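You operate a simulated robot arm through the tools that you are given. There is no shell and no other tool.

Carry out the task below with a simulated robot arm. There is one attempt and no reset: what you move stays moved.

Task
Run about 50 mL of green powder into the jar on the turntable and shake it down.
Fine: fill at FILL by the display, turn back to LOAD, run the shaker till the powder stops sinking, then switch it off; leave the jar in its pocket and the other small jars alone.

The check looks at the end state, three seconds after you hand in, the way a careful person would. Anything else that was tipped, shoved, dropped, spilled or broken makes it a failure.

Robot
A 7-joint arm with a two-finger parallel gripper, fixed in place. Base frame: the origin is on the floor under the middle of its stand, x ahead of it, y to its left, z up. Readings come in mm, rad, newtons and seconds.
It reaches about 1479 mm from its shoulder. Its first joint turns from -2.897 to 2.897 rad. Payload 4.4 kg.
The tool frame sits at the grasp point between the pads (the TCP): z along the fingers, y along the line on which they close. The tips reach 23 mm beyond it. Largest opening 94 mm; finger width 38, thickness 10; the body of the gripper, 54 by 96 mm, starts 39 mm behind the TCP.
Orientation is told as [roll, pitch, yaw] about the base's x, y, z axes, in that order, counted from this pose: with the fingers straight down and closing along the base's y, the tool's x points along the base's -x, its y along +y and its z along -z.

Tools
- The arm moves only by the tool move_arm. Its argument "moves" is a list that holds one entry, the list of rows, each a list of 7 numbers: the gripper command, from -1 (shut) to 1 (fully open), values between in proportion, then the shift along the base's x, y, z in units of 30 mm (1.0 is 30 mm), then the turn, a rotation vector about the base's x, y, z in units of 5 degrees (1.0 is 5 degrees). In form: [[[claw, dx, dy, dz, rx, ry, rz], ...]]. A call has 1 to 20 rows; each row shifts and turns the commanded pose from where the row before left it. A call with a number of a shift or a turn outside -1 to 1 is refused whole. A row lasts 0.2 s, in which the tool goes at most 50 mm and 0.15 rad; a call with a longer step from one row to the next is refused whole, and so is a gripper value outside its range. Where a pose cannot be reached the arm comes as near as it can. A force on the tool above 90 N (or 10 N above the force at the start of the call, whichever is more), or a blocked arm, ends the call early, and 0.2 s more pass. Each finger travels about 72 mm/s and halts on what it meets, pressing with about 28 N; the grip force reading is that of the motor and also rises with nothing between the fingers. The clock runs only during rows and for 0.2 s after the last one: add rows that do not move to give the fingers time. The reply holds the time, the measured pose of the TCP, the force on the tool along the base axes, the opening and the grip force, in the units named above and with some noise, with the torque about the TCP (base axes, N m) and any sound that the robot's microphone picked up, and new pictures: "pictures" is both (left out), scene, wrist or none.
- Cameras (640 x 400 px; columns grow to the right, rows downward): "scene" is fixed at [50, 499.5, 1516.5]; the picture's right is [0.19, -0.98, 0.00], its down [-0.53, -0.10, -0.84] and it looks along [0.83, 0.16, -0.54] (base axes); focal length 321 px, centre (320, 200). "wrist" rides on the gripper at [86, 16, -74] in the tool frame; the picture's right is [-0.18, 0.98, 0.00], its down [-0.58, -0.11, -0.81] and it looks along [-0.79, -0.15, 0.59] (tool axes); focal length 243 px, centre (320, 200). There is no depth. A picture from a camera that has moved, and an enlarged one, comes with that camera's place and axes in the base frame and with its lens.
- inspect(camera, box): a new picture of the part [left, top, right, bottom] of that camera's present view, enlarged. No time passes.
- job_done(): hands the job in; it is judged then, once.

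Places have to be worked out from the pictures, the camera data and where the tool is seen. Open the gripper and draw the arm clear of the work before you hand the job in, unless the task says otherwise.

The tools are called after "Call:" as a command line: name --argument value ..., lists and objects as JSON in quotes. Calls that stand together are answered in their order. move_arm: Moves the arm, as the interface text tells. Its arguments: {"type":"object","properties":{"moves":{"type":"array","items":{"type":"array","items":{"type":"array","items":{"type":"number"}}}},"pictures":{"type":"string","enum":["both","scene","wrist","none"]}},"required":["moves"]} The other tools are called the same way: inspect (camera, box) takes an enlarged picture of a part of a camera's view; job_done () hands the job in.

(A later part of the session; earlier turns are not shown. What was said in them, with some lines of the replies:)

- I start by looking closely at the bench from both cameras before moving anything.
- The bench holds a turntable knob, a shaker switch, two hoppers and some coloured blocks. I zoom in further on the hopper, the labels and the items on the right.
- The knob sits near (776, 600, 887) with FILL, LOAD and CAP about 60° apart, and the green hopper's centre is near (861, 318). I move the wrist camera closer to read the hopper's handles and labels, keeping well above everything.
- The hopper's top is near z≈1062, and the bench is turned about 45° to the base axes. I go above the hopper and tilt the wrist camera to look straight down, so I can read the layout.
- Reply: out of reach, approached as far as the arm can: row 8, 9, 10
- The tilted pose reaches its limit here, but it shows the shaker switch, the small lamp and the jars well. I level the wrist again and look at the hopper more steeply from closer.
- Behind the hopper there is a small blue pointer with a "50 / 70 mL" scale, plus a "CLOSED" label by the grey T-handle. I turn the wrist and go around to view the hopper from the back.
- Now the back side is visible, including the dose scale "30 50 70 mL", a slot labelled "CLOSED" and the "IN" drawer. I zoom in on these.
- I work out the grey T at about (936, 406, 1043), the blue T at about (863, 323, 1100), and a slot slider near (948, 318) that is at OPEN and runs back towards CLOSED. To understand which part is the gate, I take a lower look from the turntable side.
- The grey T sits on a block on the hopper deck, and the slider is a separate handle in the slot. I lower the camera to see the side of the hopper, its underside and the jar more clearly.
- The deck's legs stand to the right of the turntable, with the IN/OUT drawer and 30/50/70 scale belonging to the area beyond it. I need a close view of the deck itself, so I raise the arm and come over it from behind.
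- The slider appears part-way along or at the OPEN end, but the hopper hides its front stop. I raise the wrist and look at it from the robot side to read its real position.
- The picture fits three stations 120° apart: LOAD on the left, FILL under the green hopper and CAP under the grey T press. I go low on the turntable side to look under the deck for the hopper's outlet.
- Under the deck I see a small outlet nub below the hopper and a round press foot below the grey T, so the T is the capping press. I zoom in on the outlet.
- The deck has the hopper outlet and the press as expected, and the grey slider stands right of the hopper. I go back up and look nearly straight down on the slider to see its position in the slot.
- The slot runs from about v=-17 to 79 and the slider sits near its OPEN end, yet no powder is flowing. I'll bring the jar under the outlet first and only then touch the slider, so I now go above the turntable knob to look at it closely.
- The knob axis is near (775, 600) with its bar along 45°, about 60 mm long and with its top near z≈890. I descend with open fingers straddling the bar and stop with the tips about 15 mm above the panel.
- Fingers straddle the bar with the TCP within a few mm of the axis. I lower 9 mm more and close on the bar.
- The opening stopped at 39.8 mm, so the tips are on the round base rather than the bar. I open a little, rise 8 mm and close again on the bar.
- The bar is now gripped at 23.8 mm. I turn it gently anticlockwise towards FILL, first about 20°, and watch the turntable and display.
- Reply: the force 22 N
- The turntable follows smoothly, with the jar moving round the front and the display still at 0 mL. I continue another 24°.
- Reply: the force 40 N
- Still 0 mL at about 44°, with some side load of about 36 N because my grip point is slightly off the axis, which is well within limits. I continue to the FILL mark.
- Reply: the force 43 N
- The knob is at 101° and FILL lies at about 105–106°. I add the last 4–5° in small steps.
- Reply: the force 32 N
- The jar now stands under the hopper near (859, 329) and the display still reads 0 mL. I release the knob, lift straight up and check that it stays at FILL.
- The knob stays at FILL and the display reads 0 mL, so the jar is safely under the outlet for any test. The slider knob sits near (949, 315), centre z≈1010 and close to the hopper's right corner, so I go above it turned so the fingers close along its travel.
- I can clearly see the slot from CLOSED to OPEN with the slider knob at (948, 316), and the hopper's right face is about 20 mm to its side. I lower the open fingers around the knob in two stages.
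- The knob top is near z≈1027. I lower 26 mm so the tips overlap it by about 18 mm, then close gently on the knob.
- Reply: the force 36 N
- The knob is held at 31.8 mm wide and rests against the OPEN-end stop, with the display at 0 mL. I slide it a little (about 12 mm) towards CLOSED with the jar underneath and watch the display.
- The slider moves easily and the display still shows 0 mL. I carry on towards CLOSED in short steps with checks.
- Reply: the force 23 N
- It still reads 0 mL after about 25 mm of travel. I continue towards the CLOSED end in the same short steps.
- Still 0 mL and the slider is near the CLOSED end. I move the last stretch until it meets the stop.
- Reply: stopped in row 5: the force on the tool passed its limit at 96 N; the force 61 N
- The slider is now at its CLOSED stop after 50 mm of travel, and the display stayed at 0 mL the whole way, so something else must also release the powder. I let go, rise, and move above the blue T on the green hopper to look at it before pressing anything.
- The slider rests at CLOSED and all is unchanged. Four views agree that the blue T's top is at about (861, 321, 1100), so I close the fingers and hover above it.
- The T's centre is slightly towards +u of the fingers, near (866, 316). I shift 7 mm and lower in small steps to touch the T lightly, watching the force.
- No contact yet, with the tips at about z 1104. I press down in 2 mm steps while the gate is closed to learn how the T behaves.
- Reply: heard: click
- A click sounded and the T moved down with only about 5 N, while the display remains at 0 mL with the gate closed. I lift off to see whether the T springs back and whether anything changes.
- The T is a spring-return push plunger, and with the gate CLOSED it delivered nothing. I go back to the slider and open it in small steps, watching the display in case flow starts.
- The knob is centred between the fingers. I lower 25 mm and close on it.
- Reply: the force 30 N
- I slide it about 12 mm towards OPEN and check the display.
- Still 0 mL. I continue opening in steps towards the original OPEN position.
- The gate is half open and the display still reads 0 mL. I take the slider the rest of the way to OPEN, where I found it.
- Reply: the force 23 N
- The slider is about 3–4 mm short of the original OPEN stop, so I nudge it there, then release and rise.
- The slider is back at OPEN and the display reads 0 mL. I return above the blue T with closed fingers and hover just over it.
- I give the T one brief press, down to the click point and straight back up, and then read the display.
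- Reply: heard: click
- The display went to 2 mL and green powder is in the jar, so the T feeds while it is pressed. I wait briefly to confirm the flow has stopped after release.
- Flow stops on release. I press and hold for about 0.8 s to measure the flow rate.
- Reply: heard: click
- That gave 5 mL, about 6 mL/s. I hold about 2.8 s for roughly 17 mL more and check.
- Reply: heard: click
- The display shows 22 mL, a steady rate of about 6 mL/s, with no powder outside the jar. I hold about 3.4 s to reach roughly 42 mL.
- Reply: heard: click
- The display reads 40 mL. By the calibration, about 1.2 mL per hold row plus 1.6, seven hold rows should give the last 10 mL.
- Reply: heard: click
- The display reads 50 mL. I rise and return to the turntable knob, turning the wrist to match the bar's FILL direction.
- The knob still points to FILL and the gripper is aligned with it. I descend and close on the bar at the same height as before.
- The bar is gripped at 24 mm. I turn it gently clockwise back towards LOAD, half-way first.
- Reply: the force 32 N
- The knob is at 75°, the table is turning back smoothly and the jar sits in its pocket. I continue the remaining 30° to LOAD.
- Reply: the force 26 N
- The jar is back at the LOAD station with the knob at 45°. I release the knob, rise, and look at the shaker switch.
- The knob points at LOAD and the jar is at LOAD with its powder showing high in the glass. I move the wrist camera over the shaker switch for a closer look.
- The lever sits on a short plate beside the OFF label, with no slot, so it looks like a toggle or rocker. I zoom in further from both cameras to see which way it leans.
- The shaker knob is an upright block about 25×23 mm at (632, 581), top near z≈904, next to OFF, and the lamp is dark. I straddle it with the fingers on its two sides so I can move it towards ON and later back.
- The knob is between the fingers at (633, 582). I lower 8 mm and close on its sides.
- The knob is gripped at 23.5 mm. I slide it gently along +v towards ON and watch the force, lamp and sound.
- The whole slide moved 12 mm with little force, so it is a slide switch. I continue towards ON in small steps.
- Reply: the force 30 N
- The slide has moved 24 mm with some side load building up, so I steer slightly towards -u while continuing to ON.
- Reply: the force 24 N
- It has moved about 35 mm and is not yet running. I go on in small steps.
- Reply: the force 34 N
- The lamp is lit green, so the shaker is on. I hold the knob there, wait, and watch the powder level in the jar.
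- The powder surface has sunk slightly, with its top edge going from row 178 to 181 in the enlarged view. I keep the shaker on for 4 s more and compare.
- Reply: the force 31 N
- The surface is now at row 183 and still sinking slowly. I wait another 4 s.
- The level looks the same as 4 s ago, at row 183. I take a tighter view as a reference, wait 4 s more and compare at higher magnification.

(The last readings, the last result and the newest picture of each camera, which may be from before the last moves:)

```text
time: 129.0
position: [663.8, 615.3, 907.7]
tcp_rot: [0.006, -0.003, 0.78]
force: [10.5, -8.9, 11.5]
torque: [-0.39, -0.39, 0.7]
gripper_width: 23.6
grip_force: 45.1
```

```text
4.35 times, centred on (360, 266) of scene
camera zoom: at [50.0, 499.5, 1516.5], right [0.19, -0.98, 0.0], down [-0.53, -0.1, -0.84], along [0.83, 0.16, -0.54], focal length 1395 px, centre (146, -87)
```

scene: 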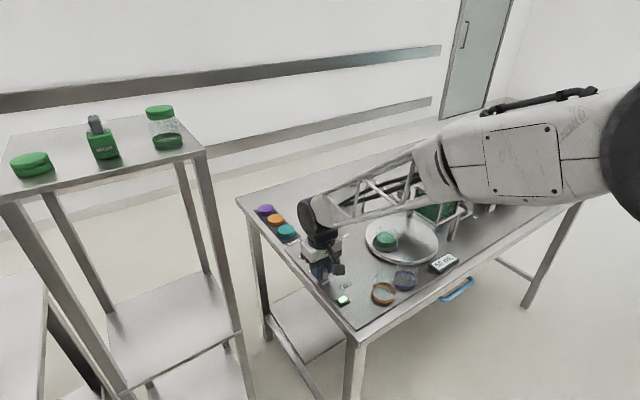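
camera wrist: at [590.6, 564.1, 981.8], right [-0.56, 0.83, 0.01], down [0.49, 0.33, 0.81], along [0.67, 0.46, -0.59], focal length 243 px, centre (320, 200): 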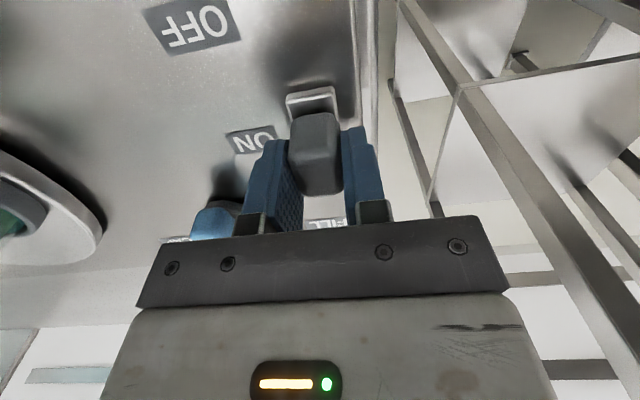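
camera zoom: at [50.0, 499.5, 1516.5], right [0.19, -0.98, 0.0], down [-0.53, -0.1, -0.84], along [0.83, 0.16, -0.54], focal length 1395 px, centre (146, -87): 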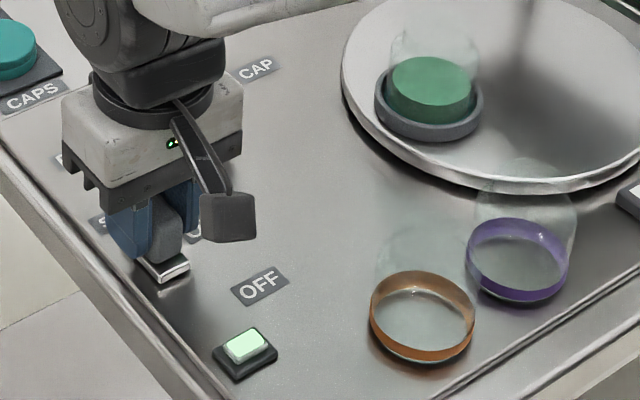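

At 16× the level is identical 4 s apart, so the powder has stopped sinking. I slide the switch back towards OFF.

Call:
move_arm --moves '[[[-0.8, -0.1, -0.1, 0, 0, 0, 0], [-0.8, -0.11, -0.11, 0, 0, 0, 0], [-0.8, -0.11, -0.12, 0, 0, 0, 0], [-0.8, -0.11, -0.12, 0, 0, 0, 0], [-0.8, -0.11, -0.12, 0, 0, 0, 0], [-0.8, -0.11, -0.12, 0, 0, 0, 0], [-0.8, -0.11, -0.12, 0, 0, 0, 0], [-0.8, -0.11, -0.12, 0, 0, 0, 0], [-0.8, 0, 0, 0, 0, 0, 0]]]'

Call:
inspect --camera "scene" --box '[300, 220, 420, 312]'

```text
time: 131.0
position: [637.3, 587.6, 908.7]
tcp_rot: [0.007, -0.003, 0.781]
force: [-14.0, 12.8, 10.4]
torque: [-0.37, -0.11, 0.59]
gripper_width: 23.8
grip_force: 45.6
camera wrist: at [563.5, 536.7, 981.3], right [-0.56, 0.83, 0.01], down [0.49, 0.33, 0.81], along [0.67, 0.46, -0.59], focal length 243 px, centre (320, 200)
```

scene: 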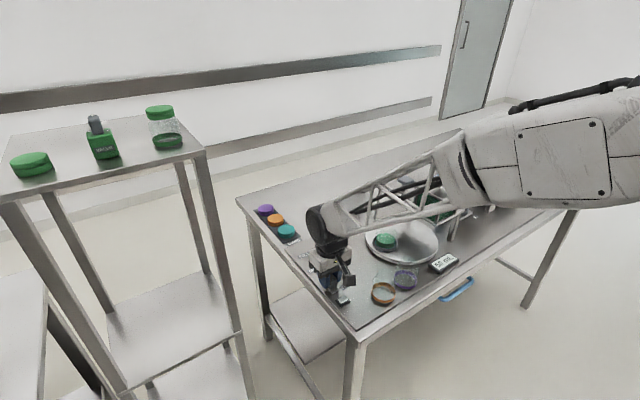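
wrist: 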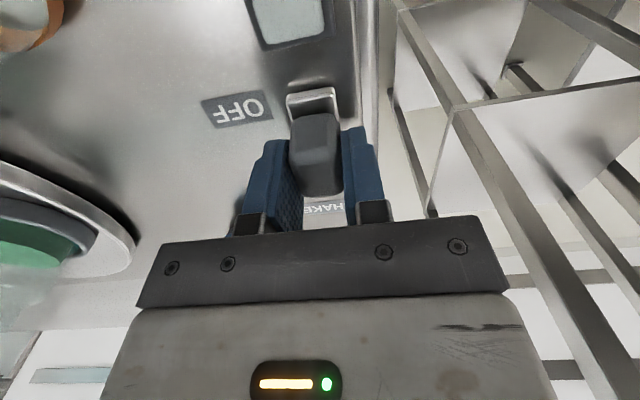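

```text
4.35 times, centred on (360, 266) of scene
camera zoom: at [50.0, 499.5, 1516.5], right [0.19, -0.98, 0.0], down [-0.53, -0.1, -0.84], along [0.83, 0.16, -0.54], focal length 1395 px, centre (146, -87)
```

zoom: 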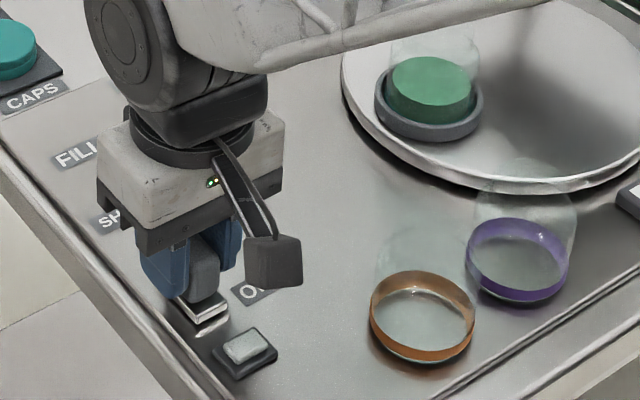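

The lamp is dark again. I bring the switch the last 6 mm to its original OFF position.

Call:
move_arm --moves '[[[-0.8, -0.08, -0.06, 0, 0, 0, 0], [-0.8, -0.07, -0.06, 0, 0, 0, 0], [-0.8, 0, -0.02, 0, 0, 0, 0], [-0.8, 0, 0, 0, 0, 0, 0]]]'

Call:
inspect --camera "scene" --box '[300, 220, 420, 312]'

Call:
inspect --camera "wrist" --box '[160, 50, 480, 250]'

```text
time: 132.0
position: [632.9, 583.9, 909.0]
tcp_rot: [0.008, -0.002, 0.78]
force: [-9.0, 6.7, 6.4]
torque: [0.49, -0.96, 0.66]
gripper_width: 23.7
grip_force: 44.9
camera wrist: at [559.6, 532.9, 981.3], right [-0.56, 0.83, 0.01], down [0.49, 0.33, 0.81], along [0.67, 0.46, -0.59], focal length 243 px, centre (320, 200)
```

scene: 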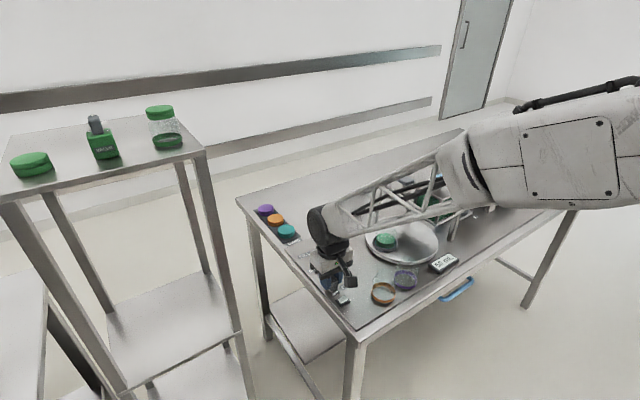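
wrist: 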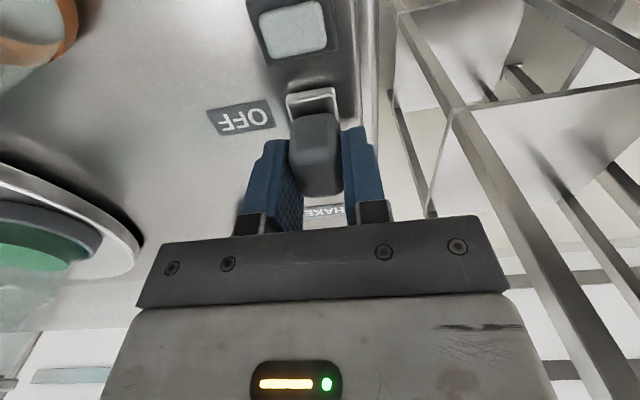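

```text
4.35 times, centred on (360, 266) of scene
camera zoom: at [50.0, 499.5, 1516.5], right [0.19, -0.98, 0.0], down [-0.53, -0.1, -0.84], along [0.83, 0.16, -0.54], focal length 1395 px, centre (146, -87)
```

zoom: 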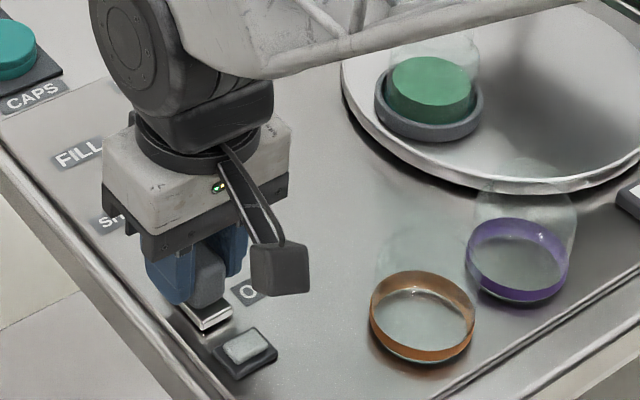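

```text
2.00 times, centred on (320, 150) of wrist
camera zoom: at [559.6, 532.9, 981.3], right [-0.56, 0.83, 0.01], down [0.49, 0.33, 0.81], along [0.67, 0.46, -0.59], focal length 485 px, centre (320, 300)
```

zoom: 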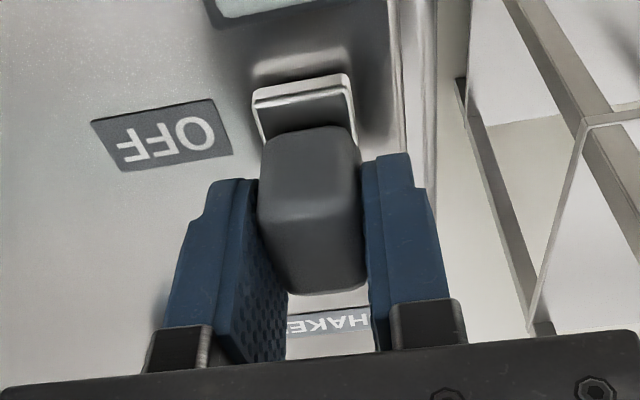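

The switch is back at its original OFF place with the lamp dark. I open the gripper, rise straight up and withdraw the arm to near its starting pose.

Call:
move_arm --moves '[[[0, 0, 0, 0, 0, 0, 0], [0.5, 0, 0, 0, 0, 0, 0], [0.5, 0, 0, 0.3, 0, 0, 0], [0.5, 0, 0, 0.8, 0, 0, 0], [0.6, 0, 0, 1, 0, 0, 0], [1, 0, 0, 1, 0, 0, 0], [1, 0, 0, 1, 0, 0, 0], [1, 0, 0, 1, 0, 0, 0], [1, 0, 0, 1, 0, 0, 0], [1, -0.1, -0.5, 1, 0, 0, -1], [1, -0.1, -0.6, 1, 0, 0, -1], [1, -0.1, -0.7, 1, 0, 0, -1], [1, -0.1, -0.8, 1, 0, 0, -1], [1, -0.2, -0.8, 0.8, 0, 0, -1], [1, -0.3, -0.8, 0.8, 0, 0, -1], [1, -0.3, -0.8, 0.8, 0, 0, -1], [1, -0.3, -0.8, 0.8, 0, 0, -1], [1, -0.3, -0.8, 0.5, 0, 0, -1], [1, 0, 0, 0, 0, 0, 0]]]'

Call:
inspect --camera "scene" --box '[280, 170, 500, 310]'

Call:
inspect --camera "scene" --box '[376, 226, 404, 246]'

Call:
inspect --camera "scene" --box '[380, 130, 620, 280]'

Call:
inspect --camera "scene" --box '[310, 230, 370, 312]'

```text
time: 136.0
position: [579.7, 386.3, 1321.4]
tcp_rot: [0.006, -0.002, -0.007]
force: [-0.5, 0.0, -0.7]
torque: [0.0, -0.04, 0.01]
gripper_width: 93.9
grip_force: 0.1
camera wrist: at [492.0, 400.5, 1396.2], right [0.19, 0.98, 0.01], down [0.58, -0.12, 0.81], along [0.79, -0.15, -0.59], focal length 243 px, centre (320, 200)
```

scene: 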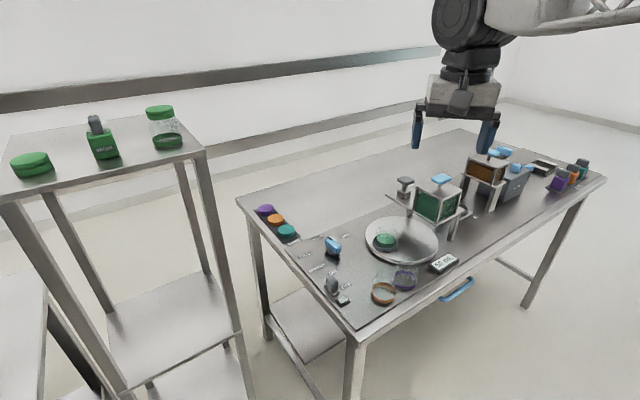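
wrist: 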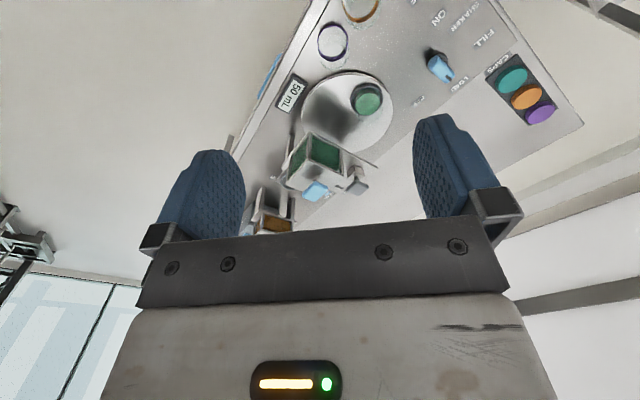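

```text
2.86 times, centred on (390, 240) of scene
camera zoom: at [50.0, 499.5, 1516.5], right [0.19, -0.98, 0.0], down [-0.53, -0.1, -0.84], along [0.83, 0.16, -0.54], focal length 917 px, centre (120, 86)
```

zoom: 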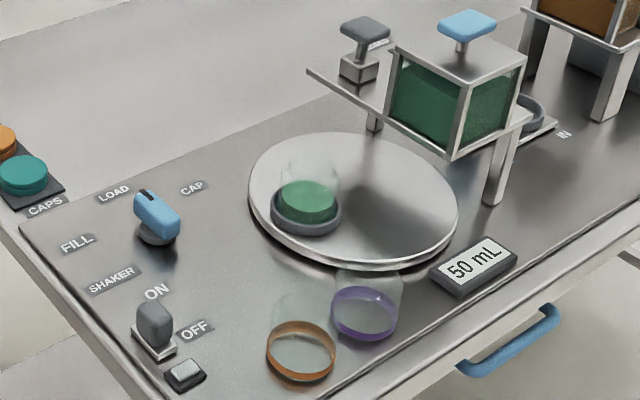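

```text
16.00 times, centred on (390, 236) of scene
camera zoom: at [50.0, 499.5, 1516.5], right [0.19, -0.98, 0.0], down [-0.53, -0.1, -0.84], along [0.83, 0.16, -0.54], focal length 5133 px, centre (-800, -376)
```

zoom: 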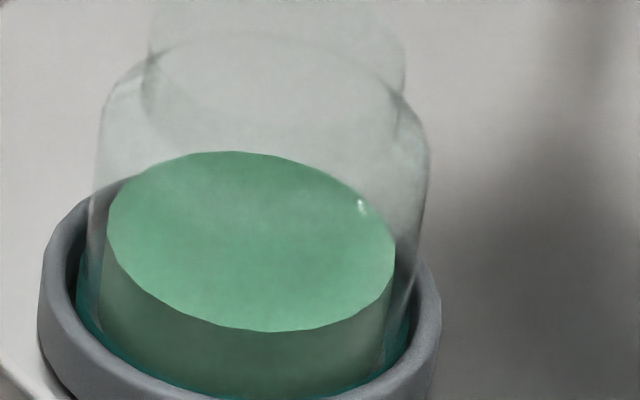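

```text
2.67 times, centred on (500, 205) of scene
camera zoom: at [50.0, 499.5, 1516.5], right [0.19, -0.98, 0.0], down [-0.53, -0.1, -0.84], along [0.83, 0.16, -0.54], focal length 856 px, centre (-160, 187)
```

zoom: 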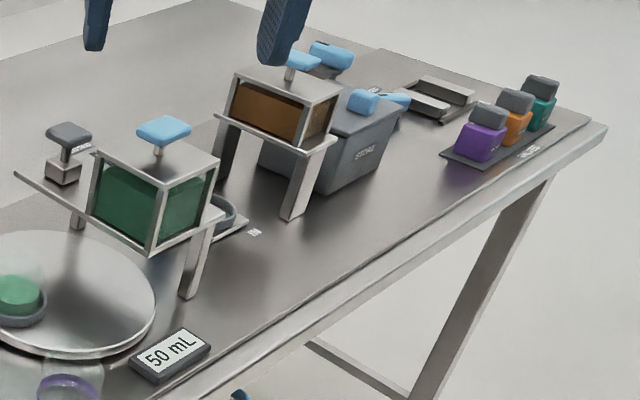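

```text
4.88 times, centred on (340, 271) of scene
camera zoom: at [50.0, 499.5, 1516.5], right [0.19, -0.98, 0.0], down [-0.53, -0.1, -0.84], along [0.83, 0.16, -0.54], focal length 1565 px, centre (222, -146)
```

zoom: 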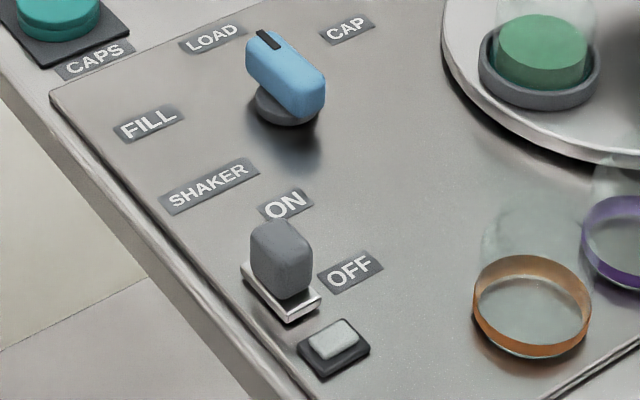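

Everything checks out:
- The display reads 50 mL, and the jar sits in its pocket at LOAD with the powder level steady.
- The knob points to LOAD, and the shaker is OFF with its lamp dark.
- The gate slider is back at OPEN as I found it, and the other jars, caps and valves haven't moved.
- No powder is spilled, and the arm is clear with the gripper open.

I hand in.

Call:
job_done

```text
The job is handed in.
```

The jar now holds about 50 mL of green powder by the display. It's back at LOAD in its pocket, and the powder has been shaken down.

- **Filling:** At FILL, the powder only ran while the blue handle on top of the green hopper was pressed. I pressed it in short bursts until the display read 50 mL.
- **Shaking:** The shaker ran for about 15 seconds at LOAD. The powder sank by about 2 mm, then showed no change over the last 4 seconds. I switched it off and its lamp is dark.
- **Gate slider:** While working out how the powder is released, I moved the slider by the green hopper to CLOSED and back. It's at OPEN again, as I found it.
- **Everything else:** I saw no spilled powder, and the other small jars are where they were. The gripper is open and the arm is clear of the bench.
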